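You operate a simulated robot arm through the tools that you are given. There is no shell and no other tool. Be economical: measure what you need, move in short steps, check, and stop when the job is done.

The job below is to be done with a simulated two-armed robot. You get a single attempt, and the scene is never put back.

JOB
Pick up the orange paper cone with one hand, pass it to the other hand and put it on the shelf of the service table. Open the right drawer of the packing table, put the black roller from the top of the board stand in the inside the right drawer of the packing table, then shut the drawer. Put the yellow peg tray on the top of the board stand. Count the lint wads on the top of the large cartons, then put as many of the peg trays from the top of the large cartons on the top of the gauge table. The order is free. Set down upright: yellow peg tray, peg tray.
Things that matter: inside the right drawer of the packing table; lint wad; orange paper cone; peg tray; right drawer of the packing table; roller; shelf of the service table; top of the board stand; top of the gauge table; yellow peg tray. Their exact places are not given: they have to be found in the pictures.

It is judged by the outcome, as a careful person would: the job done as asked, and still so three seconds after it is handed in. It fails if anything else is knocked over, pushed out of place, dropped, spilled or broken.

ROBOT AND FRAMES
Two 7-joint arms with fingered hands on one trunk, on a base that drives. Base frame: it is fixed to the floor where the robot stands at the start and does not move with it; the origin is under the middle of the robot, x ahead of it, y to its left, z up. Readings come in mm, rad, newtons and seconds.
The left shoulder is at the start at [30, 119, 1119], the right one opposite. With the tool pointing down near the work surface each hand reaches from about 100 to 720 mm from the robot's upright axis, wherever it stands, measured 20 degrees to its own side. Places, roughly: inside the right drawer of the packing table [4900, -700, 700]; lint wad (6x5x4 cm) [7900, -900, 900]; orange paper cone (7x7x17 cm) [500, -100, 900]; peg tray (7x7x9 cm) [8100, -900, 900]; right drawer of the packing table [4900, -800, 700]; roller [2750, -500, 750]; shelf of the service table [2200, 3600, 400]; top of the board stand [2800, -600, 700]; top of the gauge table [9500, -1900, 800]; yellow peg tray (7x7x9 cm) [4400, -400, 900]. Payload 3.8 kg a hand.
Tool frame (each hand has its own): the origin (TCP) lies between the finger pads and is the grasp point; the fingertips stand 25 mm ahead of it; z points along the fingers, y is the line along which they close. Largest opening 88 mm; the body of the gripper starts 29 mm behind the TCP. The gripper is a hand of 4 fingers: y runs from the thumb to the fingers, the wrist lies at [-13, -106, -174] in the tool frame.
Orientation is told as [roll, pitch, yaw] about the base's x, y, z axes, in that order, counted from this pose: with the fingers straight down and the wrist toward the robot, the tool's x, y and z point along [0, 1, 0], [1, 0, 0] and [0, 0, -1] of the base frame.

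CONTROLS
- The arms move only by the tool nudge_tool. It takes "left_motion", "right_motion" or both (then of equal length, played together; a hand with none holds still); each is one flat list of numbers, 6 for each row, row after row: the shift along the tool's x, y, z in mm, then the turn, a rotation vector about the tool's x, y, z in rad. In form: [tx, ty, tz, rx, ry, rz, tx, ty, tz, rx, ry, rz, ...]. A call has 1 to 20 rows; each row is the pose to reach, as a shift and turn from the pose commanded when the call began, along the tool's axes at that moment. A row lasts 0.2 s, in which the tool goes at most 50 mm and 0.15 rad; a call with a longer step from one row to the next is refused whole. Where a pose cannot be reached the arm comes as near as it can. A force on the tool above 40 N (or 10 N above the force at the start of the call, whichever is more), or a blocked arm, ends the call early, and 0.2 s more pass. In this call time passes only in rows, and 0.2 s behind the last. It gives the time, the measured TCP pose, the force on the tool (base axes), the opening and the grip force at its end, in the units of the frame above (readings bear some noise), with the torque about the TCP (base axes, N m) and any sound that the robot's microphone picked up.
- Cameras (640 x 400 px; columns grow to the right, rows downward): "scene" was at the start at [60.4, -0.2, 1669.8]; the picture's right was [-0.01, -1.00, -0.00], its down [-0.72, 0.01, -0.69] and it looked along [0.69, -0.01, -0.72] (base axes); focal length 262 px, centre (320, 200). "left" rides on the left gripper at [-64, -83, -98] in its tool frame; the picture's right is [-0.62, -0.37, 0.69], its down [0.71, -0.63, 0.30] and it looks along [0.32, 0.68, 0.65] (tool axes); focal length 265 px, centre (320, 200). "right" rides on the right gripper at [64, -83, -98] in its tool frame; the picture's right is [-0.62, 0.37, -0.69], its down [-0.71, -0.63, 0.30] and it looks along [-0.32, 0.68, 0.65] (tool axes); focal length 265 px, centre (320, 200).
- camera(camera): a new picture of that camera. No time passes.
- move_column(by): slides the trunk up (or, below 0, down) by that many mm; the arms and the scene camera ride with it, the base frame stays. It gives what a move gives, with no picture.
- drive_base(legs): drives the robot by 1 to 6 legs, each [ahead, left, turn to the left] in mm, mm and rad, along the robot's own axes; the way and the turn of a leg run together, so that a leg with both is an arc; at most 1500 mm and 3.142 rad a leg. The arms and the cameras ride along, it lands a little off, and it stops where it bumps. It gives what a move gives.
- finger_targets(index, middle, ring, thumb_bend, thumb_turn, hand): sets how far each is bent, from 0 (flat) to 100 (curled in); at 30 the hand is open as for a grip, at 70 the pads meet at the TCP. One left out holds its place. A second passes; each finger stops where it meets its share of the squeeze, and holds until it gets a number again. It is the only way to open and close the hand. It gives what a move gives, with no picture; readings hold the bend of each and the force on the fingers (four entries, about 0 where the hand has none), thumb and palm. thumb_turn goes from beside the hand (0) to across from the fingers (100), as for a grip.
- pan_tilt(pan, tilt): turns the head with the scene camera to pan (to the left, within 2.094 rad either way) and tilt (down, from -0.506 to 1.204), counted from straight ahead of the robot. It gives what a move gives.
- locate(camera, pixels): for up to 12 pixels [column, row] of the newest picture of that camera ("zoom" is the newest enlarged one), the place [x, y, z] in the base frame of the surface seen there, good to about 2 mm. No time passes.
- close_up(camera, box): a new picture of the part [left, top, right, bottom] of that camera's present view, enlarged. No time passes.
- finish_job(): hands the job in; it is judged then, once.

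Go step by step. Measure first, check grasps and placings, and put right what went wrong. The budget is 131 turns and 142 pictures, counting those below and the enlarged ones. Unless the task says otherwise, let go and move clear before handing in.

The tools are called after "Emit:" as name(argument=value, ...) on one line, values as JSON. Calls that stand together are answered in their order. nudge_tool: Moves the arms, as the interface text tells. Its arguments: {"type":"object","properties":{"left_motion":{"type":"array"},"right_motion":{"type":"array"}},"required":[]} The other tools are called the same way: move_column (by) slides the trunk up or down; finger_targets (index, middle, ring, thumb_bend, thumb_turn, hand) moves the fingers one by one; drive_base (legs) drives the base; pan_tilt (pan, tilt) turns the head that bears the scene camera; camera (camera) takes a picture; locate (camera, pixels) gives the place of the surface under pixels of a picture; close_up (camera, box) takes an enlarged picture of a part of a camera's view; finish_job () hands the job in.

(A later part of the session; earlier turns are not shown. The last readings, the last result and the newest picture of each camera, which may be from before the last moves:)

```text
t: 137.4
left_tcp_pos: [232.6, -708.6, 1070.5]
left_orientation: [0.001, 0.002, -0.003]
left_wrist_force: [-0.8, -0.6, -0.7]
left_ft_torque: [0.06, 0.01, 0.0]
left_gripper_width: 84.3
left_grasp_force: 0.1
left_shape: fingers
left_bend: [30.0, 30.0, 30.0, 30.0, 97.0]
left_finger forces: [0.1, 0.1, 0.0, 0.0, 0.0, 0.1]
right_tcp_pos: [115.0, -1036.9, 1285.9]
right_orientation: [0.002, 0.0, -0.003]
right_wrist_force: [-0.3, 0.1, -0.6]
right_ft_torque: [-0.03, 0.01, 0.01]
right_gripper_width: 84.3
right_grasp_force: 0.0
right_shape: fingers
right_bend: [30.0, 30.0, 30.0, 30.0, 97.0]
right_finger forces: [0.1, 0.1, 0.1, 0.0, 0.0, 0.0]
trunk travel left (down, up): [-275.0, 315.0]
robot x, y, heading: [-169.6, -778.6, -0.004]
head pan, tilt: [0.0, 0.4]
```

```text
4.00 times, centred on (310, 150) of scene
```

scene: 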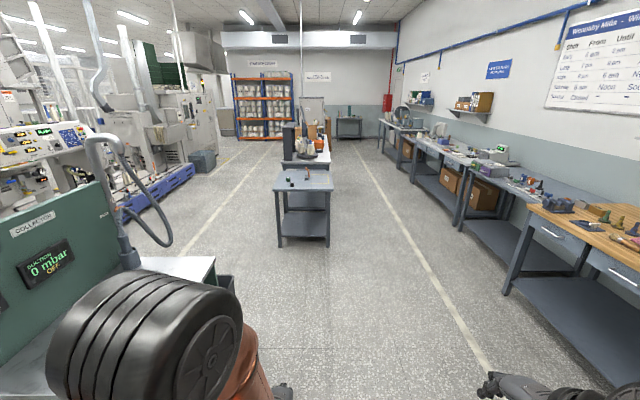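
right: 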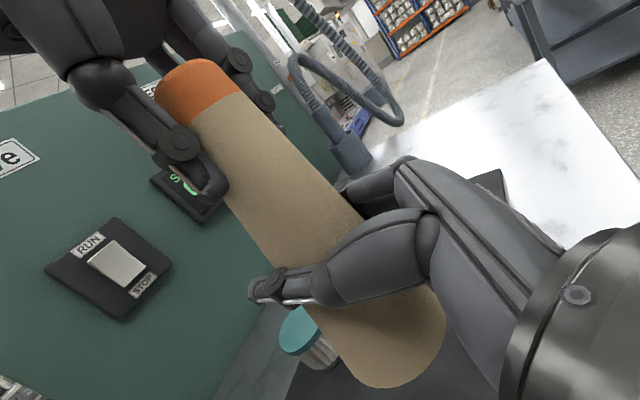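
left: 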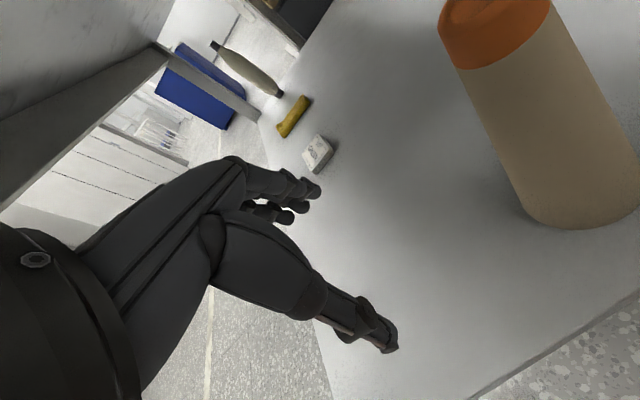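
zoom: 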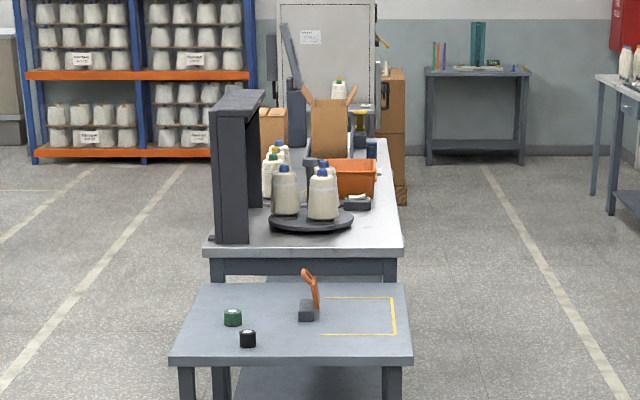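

Board stand top: x 2487–3100, y -300…-923, z≈740; the black roller is at about (2553,-476), and a yellow marking is on its right. I'll drive in front of it.

Emit:
drive_base(legs=[[1450, 0, 0], [830, 200, 0]])

Emit:
pan_tilt(pan=0.2, tilt=0.9)

Emit:
camera(camera="scene")

Emit:
camera(camera="left")

```text
t: 148.6
left_tcp_pos: [2496.9, -528.7, 1071.0]
left_orientation: [0.0, 0.001, -0.004]
left_wrist_force: [0.5, 0.2, -0.2]
left_ft_torque: [0.0, 0.0, -0.01]
left_gripper_width: 84.5
left_grasp_force: 0.0
left_shape: fingers
left_bend: [30.0, 30.0, 30.0, 30.0, 97.0]
left_finger forces: [0.0, 0.0, 0.1, 0.0, 0.0, 0.0]
right_tcp_pos: [2379.2, -858.9, 1284.0]
right_orientation: [0.001, 0.003, -0.001]
right_wrist_force: [0.5, 0.0, -0.3]
right_ft_torque: [-0.01, 0.0, -0.02]
right_gripper_width: 84.6
right_grasp_force: 0.0
right_shape: fingers
right_bend: [30.0, 30.0, 30.0, 30.0, 97.0]
right_finger forces: [0.1, 0.0, 0.0, 0.0, 0.1, 0.1]
trunk travel left (down, up): [-275.0, 315.0]
robot x, y, heading: [2098.0, -601.6, -0.005]
head pan, tilt: [0.0, 0.4]
```

```text
t: 149.5
left_tcp_pos: [2496.6, -529.9, 1071.3]
left_orientation: [0.0, 0.002, -0.002]
left_wrist_force: [-0.2, -0.4, 0.1]
left_ft_torque: [0.03, -0.03, 0.0]
left_gripper_width: 84.5
left_grasp_force: 0.1
left_shape: fingers
left_bend: [30.0, 30.0, 30.0, 30.0, 97.0]
left_finger forces: [0.0, 0.1, 0.0, 0.1, 0.0, 0.1]
right_tcp_pos: [2379.2, -858.7, 1285.2]
right_orientation: [0.001, 0.003, -0.001]
right_wrist_force: [-0.8, 0.8, -0.3]
right_ft_torque: [0.02, 0.01, 0.0]
right_gripper_width: 84.6
right_grasp_force: 0.0
right_shape: fingers
right_bend: [30.0, 30.0, 30.0, 30.0, 97.0]
right_finger forces: [0.0, 0.0, 0.1, 0.0, 0.0, 0.0]
trunk travel left (down, up): [-275.0, 315.0]
robot x, y, heading: [2096.8, -598.7, -0.006]
head pan, tilt: [0.201, 0.901]
```

```text
95 pictures are left
```

scene: 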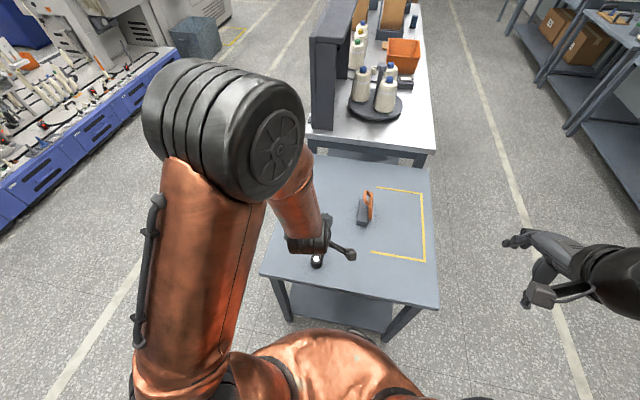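

```text
94 pictures are left
```

left: 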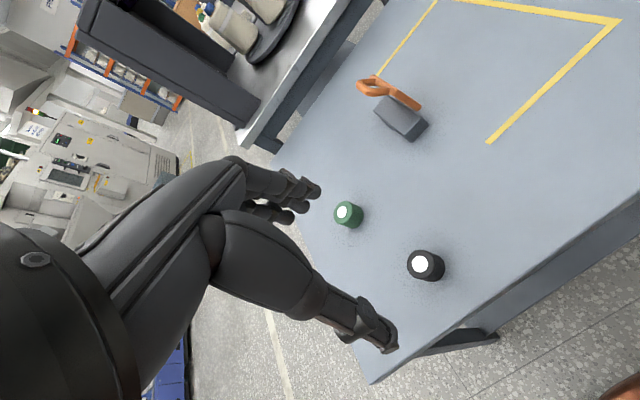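

Emit:
locate(camera="left", pixels=[[421, 264], [410, 255], [435, 268], [424, 280], [348, 212], [520, 220], [620, 20], [488, 141], [440, 5], [380, 75], [400, 115], [385, 85]])

Emit:
close_up(camera="left", box=[380, 220, 470, 300])

```text
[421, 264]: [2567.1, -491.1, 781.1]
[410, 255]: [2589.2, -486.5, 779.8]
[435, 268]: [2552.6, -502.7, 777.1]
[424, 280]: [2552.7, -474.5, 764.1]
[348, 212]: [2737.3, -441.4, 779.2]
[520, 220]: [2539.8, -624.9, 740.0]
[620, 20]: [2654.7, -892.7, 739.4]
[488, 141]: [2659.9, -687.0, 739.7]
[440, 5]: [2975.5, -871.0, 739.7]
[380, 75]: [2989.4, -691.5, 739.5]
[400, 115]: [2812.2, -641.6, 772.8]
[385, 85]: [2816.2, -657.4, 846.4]
```

```text
5.00 times, centred on (425, 260) of left
```

zoom: 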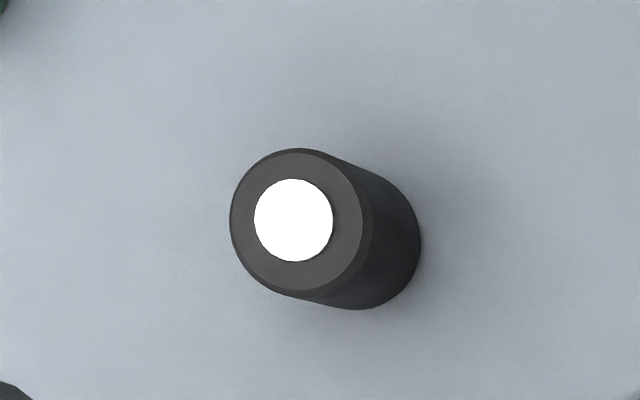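

The black roller stands at (2568,-491), top z 780. I'll lower the left hand over it to TCP z 770.

Emit:
nudge_tool(left_motion=[20, 35, 40, 0, 0, 0, 38, 71, 80, 0, 0, 0, 38, 71, 125, 0, 0, 0, 38, 71, 170, 0, 0, 0, 38, 71, 215, 0, 0, 0, 38, 71, 255, 0, 0, 0, 38, 71, 285, 0, 0, 0, 38, 71, 301, 0, 0, 0])

Emit:
camera(camera="left")

```text
refused: row 1 steps farther than a row can; nothing moved
```

```text
92 pictures are left
```

left: 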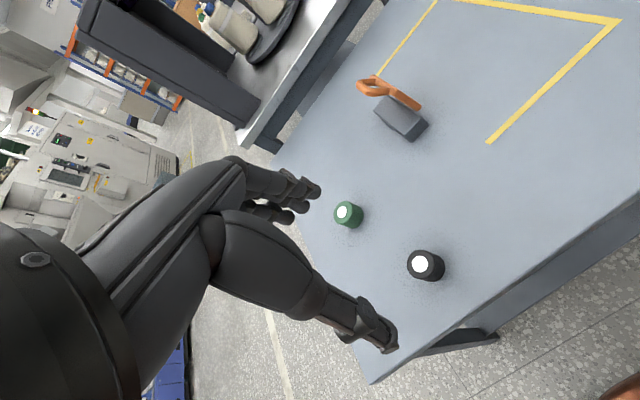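

The step was too long; I'll split it.

Emit:
nudge_tool(left_motion=[12, 22, 30, 0, 0, 0, 25, 46, 60, 0, 0, 0, 38, 71, 95, 0, 0, 0, 38, 71, 135, 0, 0, 0, 38, 71, 175, 0, 0, 0, 38, 71, 215, 0, 0, 0, 38, 71, 255, 0, 0, 0, 38, 71, 285, 0, 0, 0, 38, 71, 301, 0, 0, 0])

Emit:
camera(camera="left")

```text
t: 151.5
left_tcp_pos: [2569.0, -490.6, 769.9]
left_orientation: [-0.001, -0.001, -0.004]
left_wrist_force: [0.6, 0.2, -0.1]
left_ft_torque: [-0.01, 0.01, 0.01]
left_gripper_width: 84.5
left_grasp_force: 0.0
left_shape: fingers
left_bend: [30.0, 30.0, 30.0, 30.0, 97.0]
left_finger forces: [0.0, 0.0, 0.0, 0.0, 0.1, 0.0]
right_tcp_pos: [2379.4, -858.4, 1283.5]
right_orientation: [0.0, -0.001, -0.001]
right_wrist_force: [0.1, 0.2, -0.6]
right_ft_torque: [0.02, 0.0, -0.02]
right_gripper_width: 84.6
right_grasp_force: 0.0
right_shape: fingers
right_bend: [30.0, 30.0, 30.0, 30.0, 97.0]
right_finger forces: [0.1, 0.1, 0.1, 0.1, 0.0, 0.0]
trunk travel left (down, up): [-275.0, 315.0]
robot x, y, heading: [2098.1, -600.2, -0.005]
head pan, tilt: [0.201, 0.901]
```

```text
91 pictures are left
```

left: 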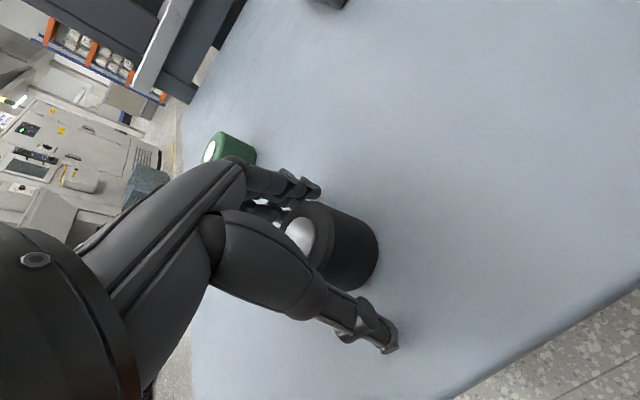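

The roller sits between thumb and fingers. Closing and lifting.

Emit:
finger_targets(hand="left", index=74, middle=74, ring=74, thumb_bend=74)

Emit:
nudge_tool(left_motion=[0, 0, -40, 0, 0, 0, 0, 0, -80, 0, 0, 0, 0, 0, -120, 0, 0, 0, 0, 0, -160, 0, 0, 0, 0, 0, -200, 0, 0, 0, 0, -20, -240, 0, 0, 0, 0, -50, -270, 0, 0, 0, 0, -80, -300, 0, 0, 0, 0, -110, -320, 0, 0, 0])

Emit:
camera(camera="left")

```text
t: 152.5
left_tcp_pos: [2569.2, -490.6, 768.8]
left_orientation: [0.002, 0.002, -0.003]
left_wrist_force: [0.6, -0.3, 0.7]
left_ft_torque: [-0.01, -0.06, -0.02]
left_gripper_width: 35.5
left_grasp_force: 17.3
left_shape: fingers
left_bend: [55.0, 58.0, 72.0, 54.0, 94.0]
left_finger forces: [6.9, 6.8, 4.1, 0.1, 16.5, 0.0]
right_tcp_pos: [2380.0, -858.7, 1285.1]
right_orientation: [0.0, 0.0, -0.003]
right_wrist_force: [0.9, 0.4, 0.9]
right_ft_torque: [0.0, 0.03, 0.02]
right_gripper_width: 84.7
right_grasp_force: 0.1
right_shape: fingers
right_bend: [30.0, 30.0, 30.0, 30.0, 97.0]
right_finger forces: [0.1, 0.0, 0.1, 0.0, 0.0, 0.0]
trunk travel left (down, up): [-275.0, 315.0]
robot x, y, heading: [2101.2, -601.0, -0.005]
head pan, tilt: [0.201, 0.901]
```

```text
t: 154.5
left_tcp_pos: [2474.8, -494.9, 1092.4]
left_orientation: [-0.001, 0.003, -0.002]
left_wrist_force: [-0.2, 0.2, -0.4]
left_ft_torque: [0.0, 0.0, 0.0]
left_gripper_width: 35.5
left_grasp_force: 16.6
left_shape: fingers
left_bend: [55.0, 58.0, 72.0, 54.0, 94.0]
left_finger forces: [6.4, 6.4, 3.9, 0.0, 16.2, 0.0]
left hand out of reach, approached as far as the arm can: row 9
right_tcp_pos: [2378.2, -859.2, 1285.5]
right_orientation: [-0.001, 0.0, -0.002]
right_wrist_force: [-0.5, 1.1, -0.4]
right_ft_torque: [0.01, 0.01, 0.03]
right_gripper_width: 84.5
right_grasp_force: 0.0
right_shape: fingers
right_bend: [30.0, 30.0, 30.0, 30.0, 97.0]
right_finger forces: [0.1, 0.1, 0.1, 0.0, 0.0, 0.0]
trunk travel left (down, up): [-275.0, 315.0]
robot x, y, heading: [2096.1, -601.2, -0.003]
head pan, tilt: [0.201, 0.901]
```

```text
90 pictures are left
```

left: 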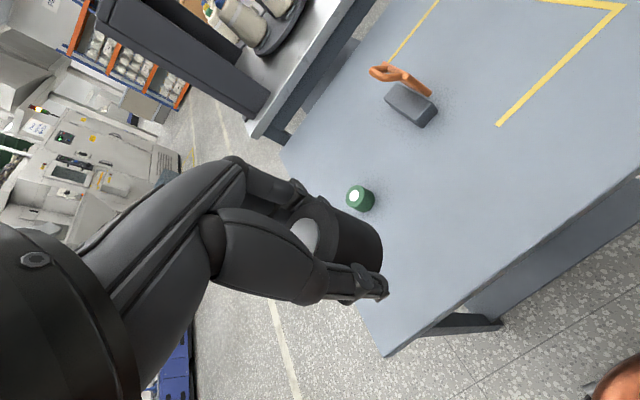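

The roller is held. I'll drive round to the right side of the packing table and look at it.

Emit:
drive_base(legs=[[-200, 0, 0], [0, -950, 0], [1500, 0, 0], [1000, 0, 0]])

Emit:
pan_tilt(pan=1.3, tilt=0.5)

Emit:
camera(camera="scene")

Emit:
pan_tilt(pan=0.4, tilt=0.4)

Emit:
camera(camera="scene")

```text
t: 172.3
left_tcp_pos: [4750.3, -1423.9, 1092.1]
left_orientation: [0.0, 0.006, 0.002]
left_wrist_force: [0.3, -0.4, -1.5]
left_ft_torque: [0.0, 0.04, 0.02]
left_gripper_width: 35.3
left_grasp_force: 16.4
left_shape: fingers
left_bend: [55.0, 58.0, 72.0, 54.0, 94.0]
left_finger forces: [6.4, 6.6, 3.9, 0.0, 16.0, 0.0]
right_tcp_pos: [4656.6, -1788.5, 1284.5]
right_orientation: [-0.001, 0.001, 0.002]
right_wrist_force: [-0.9, -0.5, -0.2]
right_ft_torque: [0.0, 0.0, 0.03]
right_gripper_width: 84.6
right_grasp_force: 0.0
right_shape: fingers
right_bend: [30.0, 30.0, 30.0, 30.0, 97.0]
right_finger forces: [0.0, 0.1, 0.1, 0.0, 0.0, 0.0]
trunk travel left (down, up): [-275.0, 315.0]
robot x, y, heading: [4372.0, -1528.6, 0.003]
head pan, tilt: [0.201, 0.901]
```

```text
t: 173.7
left_tcp_pos: [4751.2, -1423.4, 1092.6]
left_orientation: [0.001, 0.003, 0.005]
left_wrist_force: [0.2, 0.3, -1.0]
left_ft_torque: [-0.01, 0.0, -0.02]
left_gripper_width: 34.9
left_grasp_force: 16.5
left_shape: fingers
left_bend: [55.0, 58.0, 72.0, 54.0, 94.0]
left_finger forces: [6.4, 6.5, 3.8, 0.1, 16.1, 0.0]
right_tcp_pos: [4656.1, -1787.2, 1283.5]
right_orientation: [-0.001, 0.0, 0.003]
right_wrist_force: [0.2, 0.3, 0.3]
right_ft_torque: [0.01, 0.0, 0.01]
right_gripper_width: 84.4
right_grasp_force: 0.0
right_shape: fingers
right_bend: [30.0, 30.0, 30.0, 30.0, 97.0]
right_finger forces: [0.0, 0.0, 0.0, 0.1, 0.0, 0.1]
trunk travel left (down, up): [-275.0, 315.0]
robot x, y, heading: [4372.8, -1533.7, 0.002]
head pan, tilt: [1.3, 0.499]
```

```text
89 pictures are left
```

scene: 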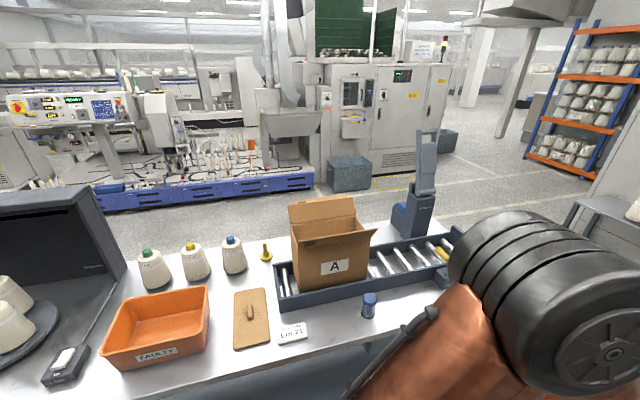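

```text
t: 174.9
left_tcp_pos: [4750.5, -1423.5, 1092.3]
left_orientation: [-0.002, 0.005, 0.003]
left_wrist_force: [0.0, 0.3, -0.4]
left_ft_torque: [0.0, 0.0, -0.05]
left_gripper_width: 35.3
left_grasp_force: 16.5
left_shape: fingers
left_bend: [55.0, 58.0, 72.0, 54.0, 94.0]
left_finger forces: [6.4, 6.4, 3.9, 0.0, 16.0, 0.1]
right_tcp_pos: [4656.5, -1787.5, 1284.1]
right_orientation: [0.001, 0.001, 0.004]
right_wrist_force: [0.7, 0.4, -0.4]
right_ft_torque: [0.0, -0.01, 0.02]
right_gripper_width: 84.5
right_grasp_force: 0.1
right_shape: fingers
right_bend: [30.0, 30.0, 30.0, 30.0, 97.0]
right_finger forces: [0.0, 0.1, 0.1, 0.1, 0.1, 0.1]
trunk travel left (down, up): [-275.0, 315.0]
robot x, y, heading: [4376.4, -1529.4, 0.003]
head pan, tilt: [0.4, 0.4]
```

```text
88 pictures are left
```

scene: 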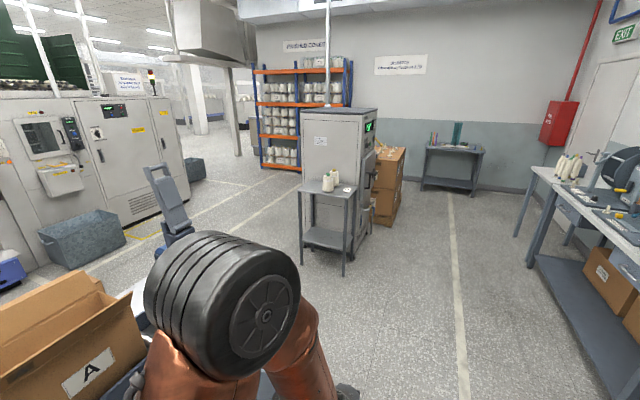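

The yellow peg tray is at (265,252) on the packing table. I'll turn left to face the table and see the drawers.

Emit:
drive_base(legs=[[400, 0, 1.568]])

Emit:
pan_tilt(pan=0, tilt=0.8)

Emit:
camera(camera="scene")

Emit:
camera(camera="right")

```text
t: 179.1
left_tcp_pos: [4517.1, -900.7, 1091.6]
left_orientation: [-0.001, 0.002, 1.58]
left_wrist_force: [0.7, 0.0, -1.8]
left_ft_torque: [0.02, -0.01, 0.0]
left_gripper_width: 35.1
left_grasp_force: 15.8
left_shape: fingers
left_bend: [55.0, 58.0, 72.0, 54.0, 94.0]
left_finger forces: [6.3, 6.2, 4.1, 0.1, 15.6, 0.0]
right_tcp_pos: [4882.1, -991.7, 1284.9]
right_orientation: [0.0, 0.0, 1.581]
right_wrist_force: [-0.5, -0.2, 0.0]
right_ft_torque: [-0.01, -0.01, 0.02]
right_gripper_width: 84.6
right_grasp_force: 0.0
right_shape: fingers
right_bend: [30.0, 30.0, 30.0, 30.0, 97.0]
right_finger forces: [0.0, 0.0, 0.1, 0.1, 0.0, 0.1]
trunk travel left (down, up): [-275.0, 315.0]
robot x, y, heading: [4628.3, -1277.9, 1.578]
head pan, tilt: [0.4, 0.4]
cut short: leg 1
```

```text
t: 180.0
left_tcp_pos: [4516.1, -900.9, 1092.1]
left_orientation: [0.0, 0.005, 1.579]
left_wrist_force: [0.4, 0.5, -0.6]
left_ft_torque: [-0.01, -0.01, 0.01]
left_gripper_width: 35.0
left_grasp_force: 15.9
left_shape: fingers
left_bend: [55.0, 58.0, 72.0, 54.0, 94.0]
left_finger forces: [6.2, 6.2, 4.1, 0.0, 15.6, 0.1]
right_tcp_pos: [4881.5, -991.4, 1284.8]
right_orientation: [-0.002, -0.002, 1.581]
right_wrist_force: [0.1, -0.6, -0.1]
right_ft_torque: [0.0, 0.0, 0.03]
right_gripper_width: 84.7
right_grasp_force: 0.0
right_shape: fingers
right_bend: [30.0, 30.0, 30.0, 30.0, 97.0]
right_finger forces: [0.0, 0.0, 0.0, 0.1, 0.0, 0.0]
trunk travel left (down, up): [-275.0, 315.0]
robot x, y, heading: [4629.5, -1276.7, 1.581]
head pan, tilt: [0.0, 0.799]
```

```text
87 pictures are left
```

scene: 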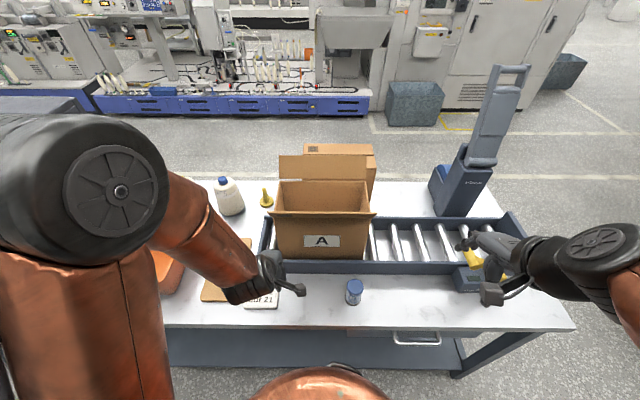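

```text
86 pictures are left
```

right: 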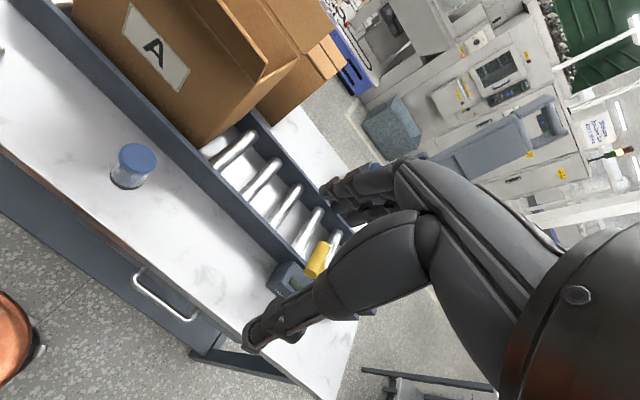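

The right drawer's handle is seen at (165,297) in the right picture. I'll measure it, the table, and the yellow tray.

Emit:
locate(camera="right", pixels=[[140, 282], [165, 300], [190, 318], [200, 300], [135, 262], [150, 262], [110, 250], [205, 340], [290, 330], [130, 160]])

Emit:
locate(camera="scene", pixels=[[266, 195], [266, 204], [395, 342], [418, 343], [440, 341], [350, 325], [550, 322], [320, 300], [310, 240], [520, 310], [228, 190], [354, 290]])

Emit:
close_up(camera="scene", box=[200, 140, 320, 240])

Emit:
close_up(camera="right", box=[60, 220, 260, 370])

```text
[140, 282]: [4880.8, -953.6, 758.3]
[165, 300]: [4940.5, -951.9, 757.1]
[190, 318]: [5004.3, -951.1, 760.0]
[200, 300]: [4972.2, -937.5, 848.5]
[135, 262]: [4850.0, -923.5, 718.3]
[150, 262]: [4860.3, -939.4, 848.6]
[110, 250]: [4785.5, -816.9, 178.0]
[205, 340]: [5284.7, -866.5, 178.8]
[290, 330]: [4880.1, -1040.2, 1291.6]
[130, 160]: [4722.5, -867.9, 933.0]
```

```text
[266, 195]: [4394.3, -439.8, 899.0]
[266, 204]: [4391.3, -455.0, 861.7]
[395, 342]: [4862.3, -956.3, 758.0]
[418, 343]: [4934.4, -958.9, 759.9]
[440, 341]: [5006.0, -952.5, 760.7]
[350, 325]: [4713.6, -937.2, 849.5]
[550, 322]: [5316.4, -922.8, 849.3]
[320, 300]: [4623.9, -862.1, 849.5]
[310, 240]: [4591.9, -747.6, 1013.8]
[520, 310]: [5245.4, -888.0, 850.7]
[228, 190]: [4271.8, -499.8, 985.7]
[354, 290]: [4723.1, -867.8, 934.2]
```

```text
4.00 times, centred on (260, 190) of scene
```

zoom: 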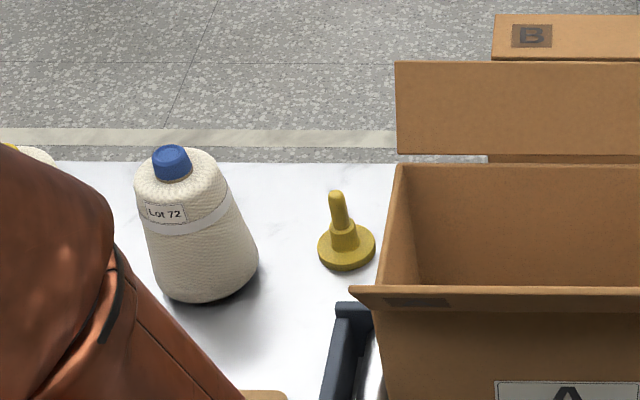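

```text
2.67 times, centred on (160, 295) of right
```

zoom: 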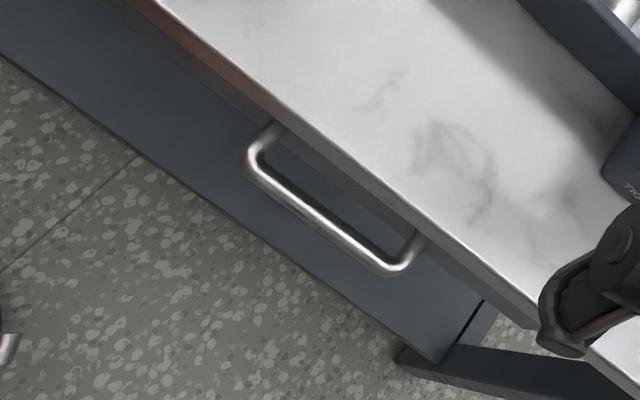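

Handle bar: x 4862–5006, y≈-955, z≈758. I'll back off, lower the trunk, and set the right hand pointing forward, thumb below, before the handle.

Emit:
drive_base(legs=[[-180, -155, -0.008]])

Emit:
move_column(by=-200)

Emit:
finger_targets(hand="right", index=46, middle=46, ring=46, thumb_bend=46)

Emit:
nudge_tool(right_motion=[8, 9, 27, -0.131, 0, 0, 16, 18, 54, -0.262, 0, 0, 25, 27, 81, -0.393, 0, 0, 34, 36, 108, -0.524, 0, 0, 42, 45, 135, -0.655, 0, 0, 51, 54, 162, -0.785, 0, 0, 60, 63, 189, -0.916, 0, 0, 68, 72, 216, -1.047, 0, 0, 77, 81, 243, -1.178, 0, 0, 86, 90, 270, -1.309, 0, 0, 94, 96, 297, -1.44, 0, 0, 103, 100, 327, -1.571, 0, 0])

Emit:
camera(camera="scene")

Emit:
camera(camera="right")

```text
t: 181.7
left_tcp_pos: [4677.0, -1075.2, 1092.1]
left_orientation: [0.002, 0.002, 1.573]
left_wrist_force: [-0.3, 0.1, -1.0]
left_ft_torque: [0.01, 0.05, 0.01]
left_gripper_width: 34.9
left_grasp_force: 16.2
left_shape: fingers
left_bend: [55.0, 58.0, 72.0, 54.0, 94.0]
left_finger forces: [6.3, 6.3, 4.1, 0.0, 15.7, 0.0]
right_tcp_pos: [5041.6, -1170.9, 1284.9]
right_orientation: [0.001, 0.001, 1.574]
right_wrist_force: [-0.4, -0.3, 0.2]
right_ft_torque: [0.0, -0.02, 0.0]
right_gripper_width: 84.6
right_grasp_force: 0.1
right_shape: fingers
right_bend: [30.0, 30.0, 30.0, 30.0, 97.0]
right_finger forces: [0.1, 0.1, 0.0, 0.0, 0.0, 0.1]
trunk travel left (down, up): [-275.0, 315.0]
robot x, y, heading: [4785.5, -1455.4, 1.564]
head pan, tilt: [0.0, 0.799]
```

```text
t: 183.9
left_tcp_pos: [4677.4, -1075.1, 892.7]
left_orientation: [0.0, 0.003, 1.574]
left_wrist_force: [0.7, 0.2, -0.4]
left_ft_torque: [-0.03, 0.01, -0.02]
left_gripper_width: 34.8
left_grasp_force: 15.9
left_shape: fingers
left_bend: [55.0, 58.0, 72.0, 54.0, 94.0]
left_finger forces: [6.3, 6.2, 4.1, 0.1, 15.6, 0.0]
right_tcp_pos: [5042.2, -1168.5, 1083.7]
right_orientation: [0.001, 0.001, 1.571]
right_wrist_force: [-0.2, -0.1, 0.5]
right_ft_torque: [0.03, 0.02, -0.02]
right_gripper_width: 84.9
right_grasp_force: 0.0
right_shape: fingers
right_bend: [30.0, 30.0, 30.0, 30.0, 97.0]
right_finger forces: [0.0, 0.0, 0.0, 0.0, 0.0, 0.0]
trunk travel left (down, up): [-75.0, 515.0]
robot x, y, heading: [4784.6, -1452.6, 1.574]
head pan, tilt: [0.0, 0.799]
```

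```text
t: 184.9
left_tcp_pos: [4675.9, -1075.0, 891.7]
left_orientation: [0.0, 0.004, 1.572]
left_wrist_force: [-0.2, -0.3, -1.5]
left_ft_torque: [-0.01, -0.01, 0.04]
left_gripper_width: 34.9
left_grasp_force: 15.6
left_shape: fingers
left_bend: [55.0, 58.0, 72.0, 54.0, 94.0]
left_finger forces: [6.3, 6.2, 4.1, 0.0, 15.6, 0.0]
right_tcp_pos: [5040.9, -1168.9, 1083.5]
right_orientation: [-0.002, 0.001, 1.572]
right_wrist_force: [-0.3, 0.2, -0.4]
right_ft_torque: [0.0, 0.01, 0.01]
right_gripper_width: 51.0
right_grasp_force: 0.0
right_shape: fingers
right_bend: [46.0, 46.0, 46.0, 46.0, 97.0]
right_finger forces: [0.1, 0.0, 0.1, 0.1, 0.0, 0.1]
trunk travel left (down, up): [-75.0, 515.0]
robot x, y, heading: [4784.1, -1451.1, 1.57]
head pan, tilt: [0.0, 0.799]
```

```text
t: 187.5
left_tcp_pos: [4677.5, -1074.5, 892.8]
left_orientation: [0.001, 0.003, 1.572]
left_wrist_force: [0.4, 0.2, -1.0]
left_ft_torque: [0.0, 0.04, -0.02]
left_gripper_width: 34.9
left_grasp_force: 16.3
left_shape: fingers
left_bend: [55.0, 58.0, 72.0, 54.0, 94.0]
left_finger forces: [6.3, 6.2, 4.1, 0.0, 15.7, 0.0]
right_tcp_pos: [5029.7, -1032.0, 894.5]
right_orientation: [2.746, -1.569, -1.173]
right_wrist_force: [-0.4, 0.0, -0.1]
right_ft_torque: [0.0, 0.01, 0.01]
right_gripper_width: 50.9
right_grasp_force: 0.2
right_shape: fingers
right_bend: [46.0, 46.0, 46.0, 46.0, 98.0]
right_finger forces: [0.0, 0.1, 0.0, 0.0, 0.1, 0.0]
right hand out of reach, approached as far as the arm can: row 1, 2, 3, 4, 5, 6, 7, 8, 9, 10, 11, 12
trunk travel left (down, up): [-75.0, 515.0]
robot x, y, heading: [4784.1, -1449.4, 1.569]
head pan, tilt: [0.0, 0.799]
```

```text
83 pictures are left
```

scene: 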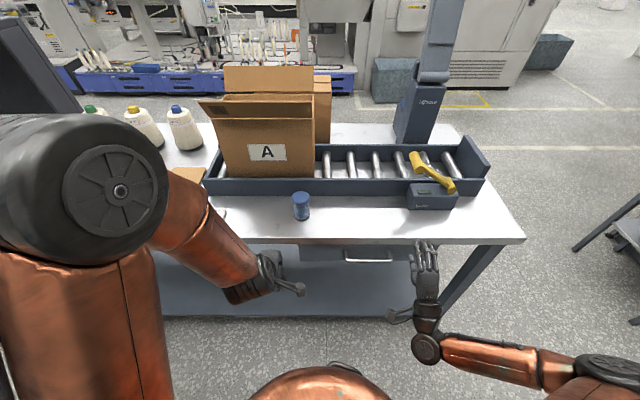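

```text
82 pictures are left
```

right: 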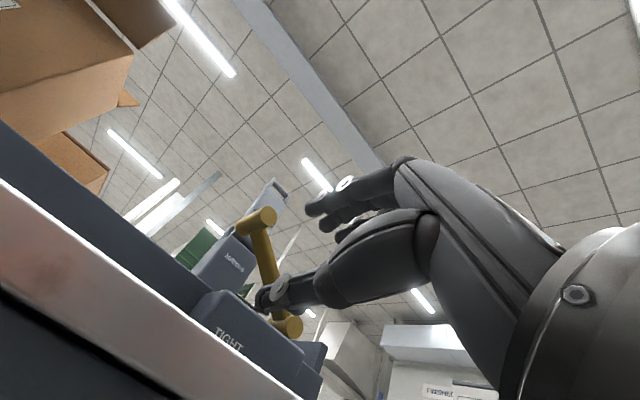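

The target was too close to the body: the hand stopped at (5030,-1032,894) facing forward. I'll back off 150 mm and see where the hand goes with a zero step.

Emit:
drive_base(legs=[[-150, 0, 0]])

Emit:
nudge_tool(right_motion=[0, 0, 0, 0, 0, 0])

```text
t: 188.9
left_tcp_pos: [4677.2, -1226.6, 893.2]
left_orientation: [0.0, 0.001, 1.574]
left_wrist_force: [0.3, 0.4, -1.6]
left_ft_torque: [0.03, -0.01, 0.0]
left_gripper_width: 35.0
left_grasp_force: 15.9
left_shape: fingers
left_bend: [55.0, 58.0, 72.0, 54.0, 94.0]
left_finger forces: [6.3, 6.3, 4.1, 0.0, 15.6, 0.1]
right_tcp_pos: [5030.0, -1182.1, 895.0]
right_orientation: [1.413, -1.569, 0.16]
right_wrist_force: [0.0, -0.3, 0.2]
right_ft_torque: [-0.01, 0.02, 0.0]
right_gripper_width: 50.3
right_grasp_force: 0.1
right_shape: fingers
right_bend: [46.0, 46.0, 46.0, 46.0, 98.0]
right_finger forces: [0.0, 0.0, 0.0, 0.1, 0.0, 0.0]
trunk travel left (down, up): [-75.0, 515.0]
robot x, y, heading: [4783.3, -1601.4, 1.575]
head pan, tilt: [0.0, 0.799]
```

```text
t: 189.3
left_tcp_pos: [4676.4, -1224.1, 891.4]
left_orientation: [-0.001, 0.0, 1.574]
left_wrist_force: [-1.4, 0.1, 0.0]
left_ft_torque: [0.01, -0.02, 0.01]
left_gripper_width: 35.2
left_grasp_force: 16.7
left_shape: fingers
left_bend: [55.0, 58.0, 72.0, 54.0, 94.0]
left_finger forces: [6.2, 6.3, 4.2, 0.1, 15.6, 0.0]
right_tcp_pos: [5029.2, -1180.9, 894.1]
right_orientation: [0.35, -1.571, 1.225]
right_wrist_force: [0.2, 0.9, 0.1]
right_ft_torque: [0.03, 0.03, -0.01]
right_gripper_width: 50.5
right_grasp_force: 0.0
right_shape: fingers
right_bend: [46.0, 46.0, 46.0, 46.0, 98.0]
right_finger forces: [0.1, 0.0, 0.1, 0.0, 0.0, 0.0]
trunk travel left (down, up): [-75.0, 515.0]
robot x, y, heading: [4782.2, -1603.3, 1.57]
head pan, tilt: [0.0, 0.799]
```

The commanded pose follows the measured one. Now tool x = left, y = up, z = ahead; I'll go to (4934,-1040,758).

Emit:
nudge_tool(right_motion=[15, 0, 45, 0, 0, 0, 30, -10, 90, 0, 0, 0, 45, -35, 125, 0, 0, 0, 60, -75, 140, 0, 0, 0, 80, -110, 140, 0, 0, 0, 95, -136, 140, 0, 0, 0])

Emit:
camera(camera="scene")

Emit:
camera(camera="right")

```text
t: 190.7
left_tcp_pos: [4676.8, -1224.5, 891.3]
left_orientation: [0.0, 0.003, 1.575]
left_wrist_force: [-0.3, 0.2, -1.1]
left_ft_torque: [-0.02, 0.0, 0.01]
left_gripper_width: 34.9
left_grasp_force: 16.4
left_shape: fingers
left_bend: [55.0, 58.0, 72.0, 54.0, 94.0]
left_finger forces: [6.3, 6.2, 4.1, 0.1, 15.6, 0.1]
right_tcp_pos: [4987.1, -1046.0, 897.2]
right_orientation: [-0.38, -1.568, 1.954]
right_wrist_force: [-0.3, -0.1, 0.2]
right_ft_torque: [-0.01, -0.02, -0.05]
right_gripper_width: 50.8
right_grasp_force: 0.1
right_shape: fingers
right_bend: [46.0, 46.0, 46.0, 46.0, 98.0]
right_finger forces: [0.1, 0.1, 0.0, 0.0, 0.1, 0.0]
right hand out of reach, approached as far as the arm can: row 2, 3, 4, 5, 6
trunk travel left (down, up): [-75.0, 515.0]
robot x, y, heading: [4782.7, -1599.2, 1.577]
head pan, tilt: [0.0, 0.799]
```

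```text
81 pictures are left
```

scene: 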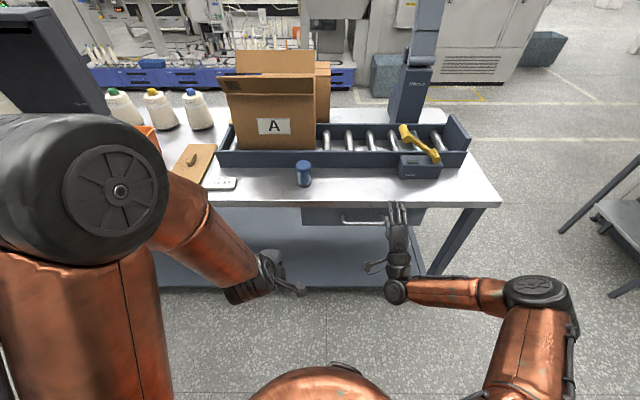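

```text
80 pictures are left
```

right: 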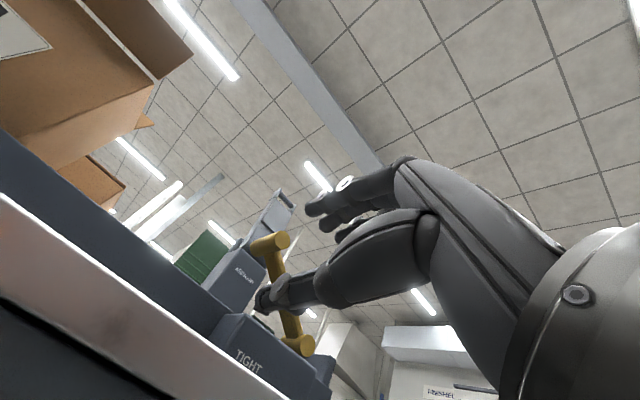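

The low wrist is out of reach with that pose. I'll use a 45° down-forward hand instead (fingers hook behind the bar, wrist above), approaching to 60 mm from the bar.

Emit:
nudge_tool(right_motion=[0, 0, -10, 0.131, 0, 0, 9, 0, -20, 0.262, 0, 0, 18, 0, -20, 0.393, 0, 0, 27, -10, -10, 0.524, 0, 0, 36, -20, 0, 0.655, 0, 0, 45, -50, 10, 0.785, 0, 0, 53, -75, 30, 0.785, 0, 0, 53, -97, 49, 0.785, 0, 0])

Emit:
camera(camera="right")

Emit:
close_up(camera="scene", box=[280, 150, 520, 330])

```text
t: 192.5
left_tcp_pos: [4677.0, -1224.1, 891.7]
left_orientation: [0.001, 0.003, 1.575]
left_wrist_force: [-0.4, 0.2, -1.7]
left_ft_torque: [-0.02, 0.03, -0.05]
left_gripper_width: 35.0
left_grasp_force: 16.1
left_shape: fingers
left_bend: [55.0, 58.0, 72.0, 54.0, 94.0]
left_finger forces: [6.3, 6.2, 4.0, 0.0, 15.6, 0.1]
right_tcp_pos: [4945.1, -1004.7, 807.7]
right_orientation: [0.002, -0.784, 1.576]
right_wrist_force: [0.8, -0.6, 1.1]
right_ft_torque: [0.01, 0.0, -0.01]
right_gripper_width: 50.5
right_grasp_force: 0.1
right_shape: fingers
right_bend: [46.0, 46.0, 46.0, 46.0, 98.0]
right_finger forces: [0.0, 0.0, 0.0, 0.0, 0.0, 0.0]
right hand out of reach, approached as far as the arm can: row 8
trunk travel left (down, up): [-75.0, 515.0]
robot x, y, heading: [4784.5, -1598.2, 1.575]
head pan, tilt: [0.0, 0.799]
```

```text
79 pictures are left
```

right: 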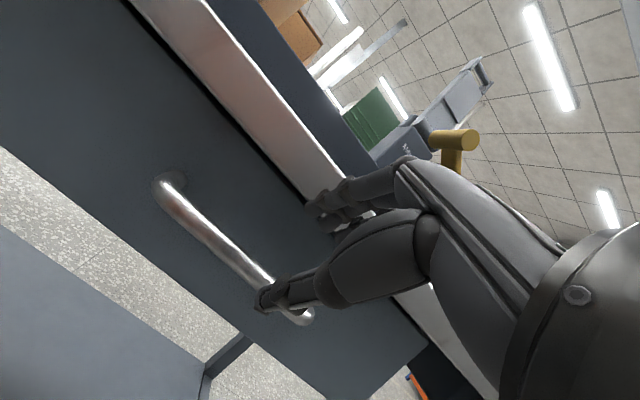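

```text
2.22 times, centred on (400, 240) of scene
```

zoom: 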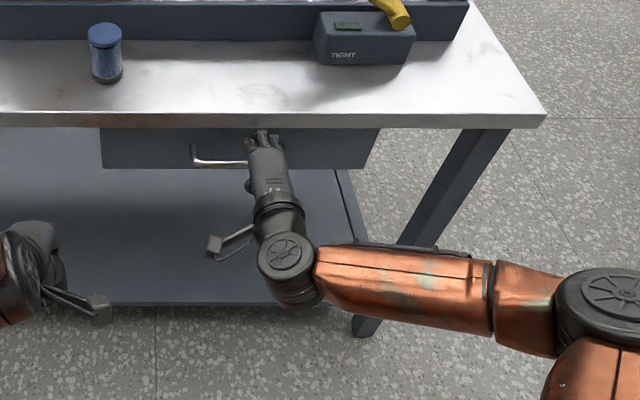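

Good pose, near the reach limit. I'll measure the bar again from here, then use trunk and base for the last bit.

Emit:
locate(camera="right", pixels=[[170, 195], [200, 225], [230, 252], [255, 278], [305, 318], [163, 183], [220, 200], [200, 300], [270, 190], [240, 130]])

```text
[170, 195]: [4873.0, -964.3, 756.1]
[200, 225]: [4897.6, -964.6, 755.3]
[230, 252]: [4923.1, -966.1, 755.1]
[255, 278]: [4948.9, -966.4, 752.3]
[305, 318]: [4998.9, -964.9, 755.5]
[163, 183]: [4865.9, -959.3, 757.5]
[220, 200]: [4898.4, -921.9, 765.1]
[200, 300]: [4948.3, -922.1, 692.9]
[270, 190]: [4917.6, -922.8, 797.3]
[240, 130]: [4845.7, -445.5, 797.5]
```

Bar centre ≈ (4935,-960,755), 32 mm gap behind. I'll retreat diagonally, lower the trunk its last 75 mm, and come back to 64 mm from the bar.

Emit:
nudge_tool(right_motion=[0, 0, -40, 0, 0, 0, 0, 0, -80, 0, 0, 0])

Emit:
move_column(by=-75)

Emit:
nudge_tool(right_motion=[5, 15, 10, 0, 0, 0, 10, 30, 20, 0, 0, 0, 10, 47, 33, 0, 0, 0])

Emit:
camera(camera="right")

```text
t: 193.1
left_tcp_pos: [4676.4, -1225.5, 891.9]
left_orientation: [0.002, 0.001, 1.574]
left_wrist_force: [-0.5, 0.8, -1.0]
left_ft_torque: [0.0, 0.0, 0.02]
left_gripper_width: 35.2
left_grasp_force: 16.2
left_shape: fingers
left_bend: [55.0, 58.0, 73.0, 54.0, 94.0]
left_finger forces: [6.3, 6.2, 4.2, 0.0, 15.6, 0.0]
right_tcp_pos: [4947.2, -1062.3, 864.7]
right_orientation: [0.001, -0.785, 1.575]
right_wrist_force: [0.3, 0.3, -0.2]
right_ft_torque: [-0.01, 0.02, 0.02]
right_gripper_width: 50.6
right_grasp_force: 0.0
right_shape: fingers
right_bend: [46.0, 46.0, 46.0, 46.0, 98.0]
right_finger forces: [0.0, 0.0, 0.1, 0.0, 0.0, 0.1]
trunk travel left (down, up): [-75.0, 515.0]
robot x, y, heading: [4783.8, -1601.6, 1.573]
head pan, tilt: [0.0, 0.799]
```

```text
t: 194.2
left_tcp_pos: [4675.8, -1225.7, 816.7]
left_orientation: [0.001, 0.003, 1.573]
left_wrist_force: [-0.1, -0.2, -0.9]
left_ft_torque: [0.0, -0.03, -0.01]
left_gripper_width: 35.0
left_grasp_force: 16.3
left_shape: fingers
left_bend: [55.0, 58.0, 73.0, 54.0, 94.0]
left_finger forces: [6.3, 6.3, 4.1, 0.0, 15.5, 0.0]
right_tcp_pos: [4946.2, -1061.1, 787.7]
right_orientation: [-0.001, -0.786, 1.574]
right_wrist_force: [-0.5, -0.7, -0.1]
right_ft_torque: [-0.01, 0.01, 0.03]
right_gripper_width: 50.6
right_grasp_force: 0.1
right_shape: fingers
right_bend: [46.0, 46.0, 46.0, 46.0, 98.0]
right_finger forces: [0.0, 0.0, 0.0, 0.0, 0.0, 0.1]
trunk travel left (down, up): [0.0, 590.0]
robot x, y, heading: [4786.0, -1599.4, 1.571]
head pan, tilt: [0.0, 0.799]
```

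```text
t: 195.0
left_tcp_pos: [4676.2, -1224.9, 817.3]
left_orientation: [0.001, 0.003, 1.574]
left_wrist_force: [0.1, -0.1, -1.1]
left_ft_torque: [0.0, -0.01, 0.01]
left_gripper_width: 35.2
left_grasp_force: 15.6
left_shape: fingers
left_bend: [55.0, 58.0, 73.0, 54.0, 94.0]
left_finger forces: [6.2, 6.2, 4.2, 0.0, 15.5, 0.1]
right_tcp_pos: [4937.3, -1002.5, 798.3]
right_orientation: [0.0, -0.782, 1.575]
right_wrist_force: [0.0, -0.1, -0.7]
right_ft_torque: [0.02, 0.01, -0.01]
right_gripper_width: 50.8
right_grasp_force: 0.1
right_shape: fingers
right_bend: [46.0, 46.0, 46.0, 46.0, 98.0]
right_finger forces: [0.0, 0.0, 0.0, 0.0, 0.0, 0.1]
trunk travel left (down, up): [0.0, 590.0]
robot x, y, heading: [4786.4, -1599.5, 1.574]
head pan, tilt: [0.0, 0.799]
```

```text
77 pictures are left
```

right: 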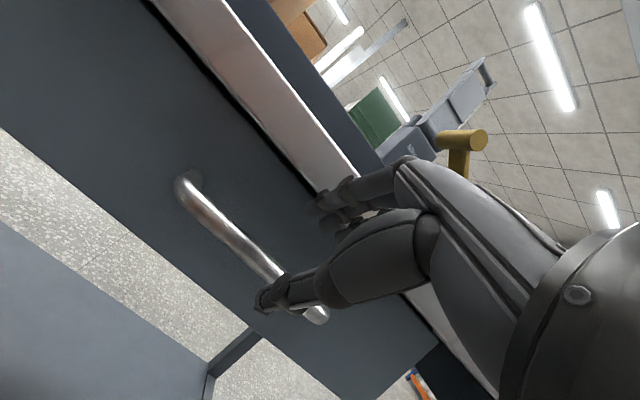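

On the approach line; advancing 54 mm along the fingers and closing on the bar.

Emit:
nudge_tool(right_motion=[0, 0, 20, 0, 0, 0, 0, 0, 40, 0, 0, 0, 0, 0, 54, 0, 0, 0])

Emit:
finger_targets(hand="right", index=78, middle=78, ring=78, thumb_bend=74)

Emit:
camera(camera="right")

```text
t: 195.8
left_tcp_pos: [4677.0, -1224.1, 815.5]
left_orientation: [0.0, 0.004, 1.574]
left_wrist_force: [0.1, -0.9, -0.5]
left_ft_torque: [0.0, -0.03, -0.01]
left_gripper_width: 35.0
left_grasp_force: 15.7
left_shape: fingers
left_bend: [55.0, 58.0, 73.0, 54.0, 94.0]
left_finger forces: [6.3, 6.2, 4.1, 0.1, 15.5, 0.0]
right_tcp_pos: [4947.4, -974.3, 765.6]
right_orientation: [-0.001, -0.782, 1.575]
right_wrist_force: [0.0, 0.0, -0.3]
right_ft_torque: [0.03, 0.01, 0.0]
right_gripper_width: 50.6
right_grasp_force: 0.0
right_shape: fingers
right_bend: [46.0, 46.0, 46.0, 46.0, 98.0]
right_finger forces: [0.0, 0.0, 0.1, 0.0, 0.0, 0.0]
right hand out of reach, approached as far as the arm can: row 2, 3
trunk travel left (down, up): [0.0, 590.0]
robot x, y, heading: [4782.4, -1597.8, 1.572]
head pan, tilt: [0.0, 0.799]
```

```text
t: 196.8
left_tcp_pos: [4676.7, -1225.1, 816.6]
left_orientation: [0.0, 0.003, 1.575]
left_wrist_force: [0.2, 0.4, -1.4]
left_ft_torque: [0.02, 0.0, -0.03]
left_gripper_width: 34.9
left_grasp_force: 16.4
left_shape: fingers
left_bend: [55.0, 58.0, 73.0, 54.0, 94.0]
left_finger forces: [6.2, 6.3, 4.1, 0.0, 15.6, 0.0]
right_tcp_pos: [4947.5, -975.0, 765.7]
right_orientation: [0.0, -0.786, 1.575]
right_wrist_force: [2.8, 0.5, 5.7]
right_ft_torque: [-0.03, -0.18, 0.2]
right_gripper_width: 4.8
right_grasp_force: 16.9
right_shape: fingers
right_bend: [77.0, 76.0, 76.0, 64.0, 97.0]
right_finger forces: [6.8, 5.9, 7.9, 0.0, 12.9, 0.0]
trunk travel left (down, up): [0.0, 590.0]
robot x, y, heading: [4787.8, -1602.2, 1.573]
head pan, tilt: [0.0, 0.799]
```

```text
76 pictures are left
```

right: 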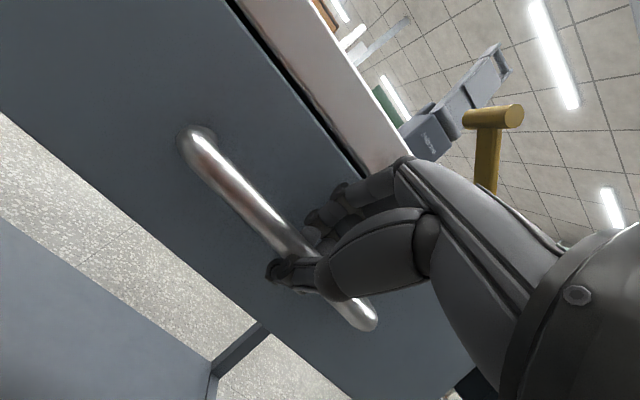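

The fingers are round the bar with 17 N. I'll pull by driving back 80 mm and check.

Emit:
drive_base(legs=[[-80, 0, 0]])

Emit:
camera(camera="right")

Emit:
camera(camera="scene")

```text
t: 197.9
left_tcp_pos: [4676.3, -1306.4, 816.8]
left_orientation: [0.0, 0.002, 1.575]
left_wrist_force: [0.5, 0.3, -0.1]
left_ft_torque: [0.01, -0.02, -0.01]
left_gripper_width: 35.0
left_grasp_force: 16.3
left_shape: fingers
left_bend: [55.0, 58.0, 73.0, 54.0, 94.0]
left_finger forces: [6.4, 6.2, 4.1, 0.1, 15.6, 0.1]
right_tcp_pos: [4946.9, -1055.3, 767.1]
right_orientation: [0.0, -0.785, 1.577]
right_wrist_force: [1.6, -1.0, 4.7]
right_ft_torque: [-0.03, -0.16, 0.18]
right_gripper_width: 4.9
right_grasp_force: 15.6
right_shape: fingers
right_bend: [77.0, 77.0, 77.0, 64.0, 97.0]
right_finger forces: [5.6, 5.6, 7.8, 0.0, 13.4, 0.1]
trunk travel left (down, up): [0.0, 590.0]
robot x, y, heading: [4786.0, -1681.1, 1.573]
head pan, tilt: [0.0, 0.799]
```

```text
75 pictures are left
```

right: 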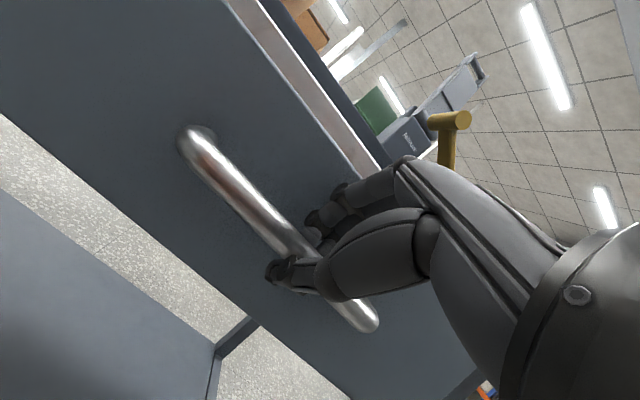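

```text
74 pictures are left
```

scene: 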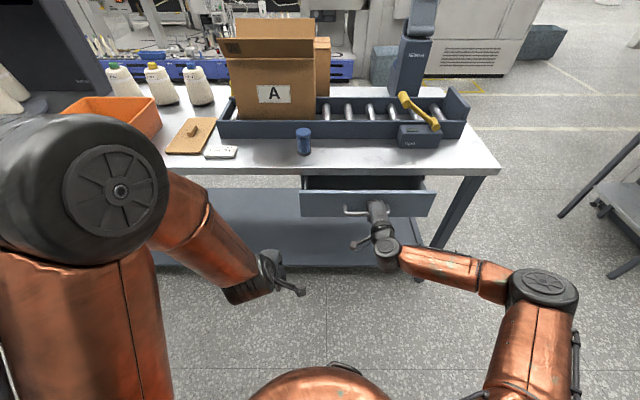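

The drawer is opening. Pulling another 130 mm.

Emit:
drive_base(legs=[[-130, 0, 0]])

Emit:
camera(camera="scene")

```text
t: 199.2
left_tcp_pos: [4676.4, -1437.9, 816.1]
left_orientation: [0.001, 0.002, 1.577]
left_wrist_force: [-0.4, -0.7, -1.0]
left_ft_torque: [0.02, 0.04, 0.0]
left_gripper_width: 34.9
left_grasp_force: 16.3
left_shape: fingers
left_bend: [55.0, 58.0, 73.0, 54.0, 94.0]
left_finger forces: [6.3, 6.2, 4.0, 0.1, 15.6, 0.0]
right_tcp_pos: [4946.3, -1186.5, 767.6]
right_orientation: [0.0, -0.785, 1.577]
right_wrist_force: [0.8, -1.0, 5.7]
right_ft_torque: [-0.05, -0.19, 0.2]
right_gripper_width: 4.8
right_grasp_force: 15.8
right_shape: fingers
right_bend: [77.0, 77.0, 77.0, 63.0, 97.0]
right_finger forces: [5.4, 5.3, 7.6, 0.0, 13.8, 0.0]
trunk travel left (down, up): [0.0, 590.0]
robot x, y, heading: [4785.6, -1815.0, 1.578]
head pan, tilt: [0.0, 0.799]
```

```text
73 pictures are left
```

scene: 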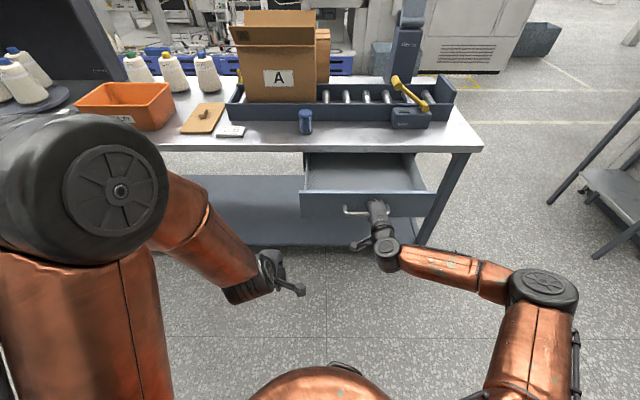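

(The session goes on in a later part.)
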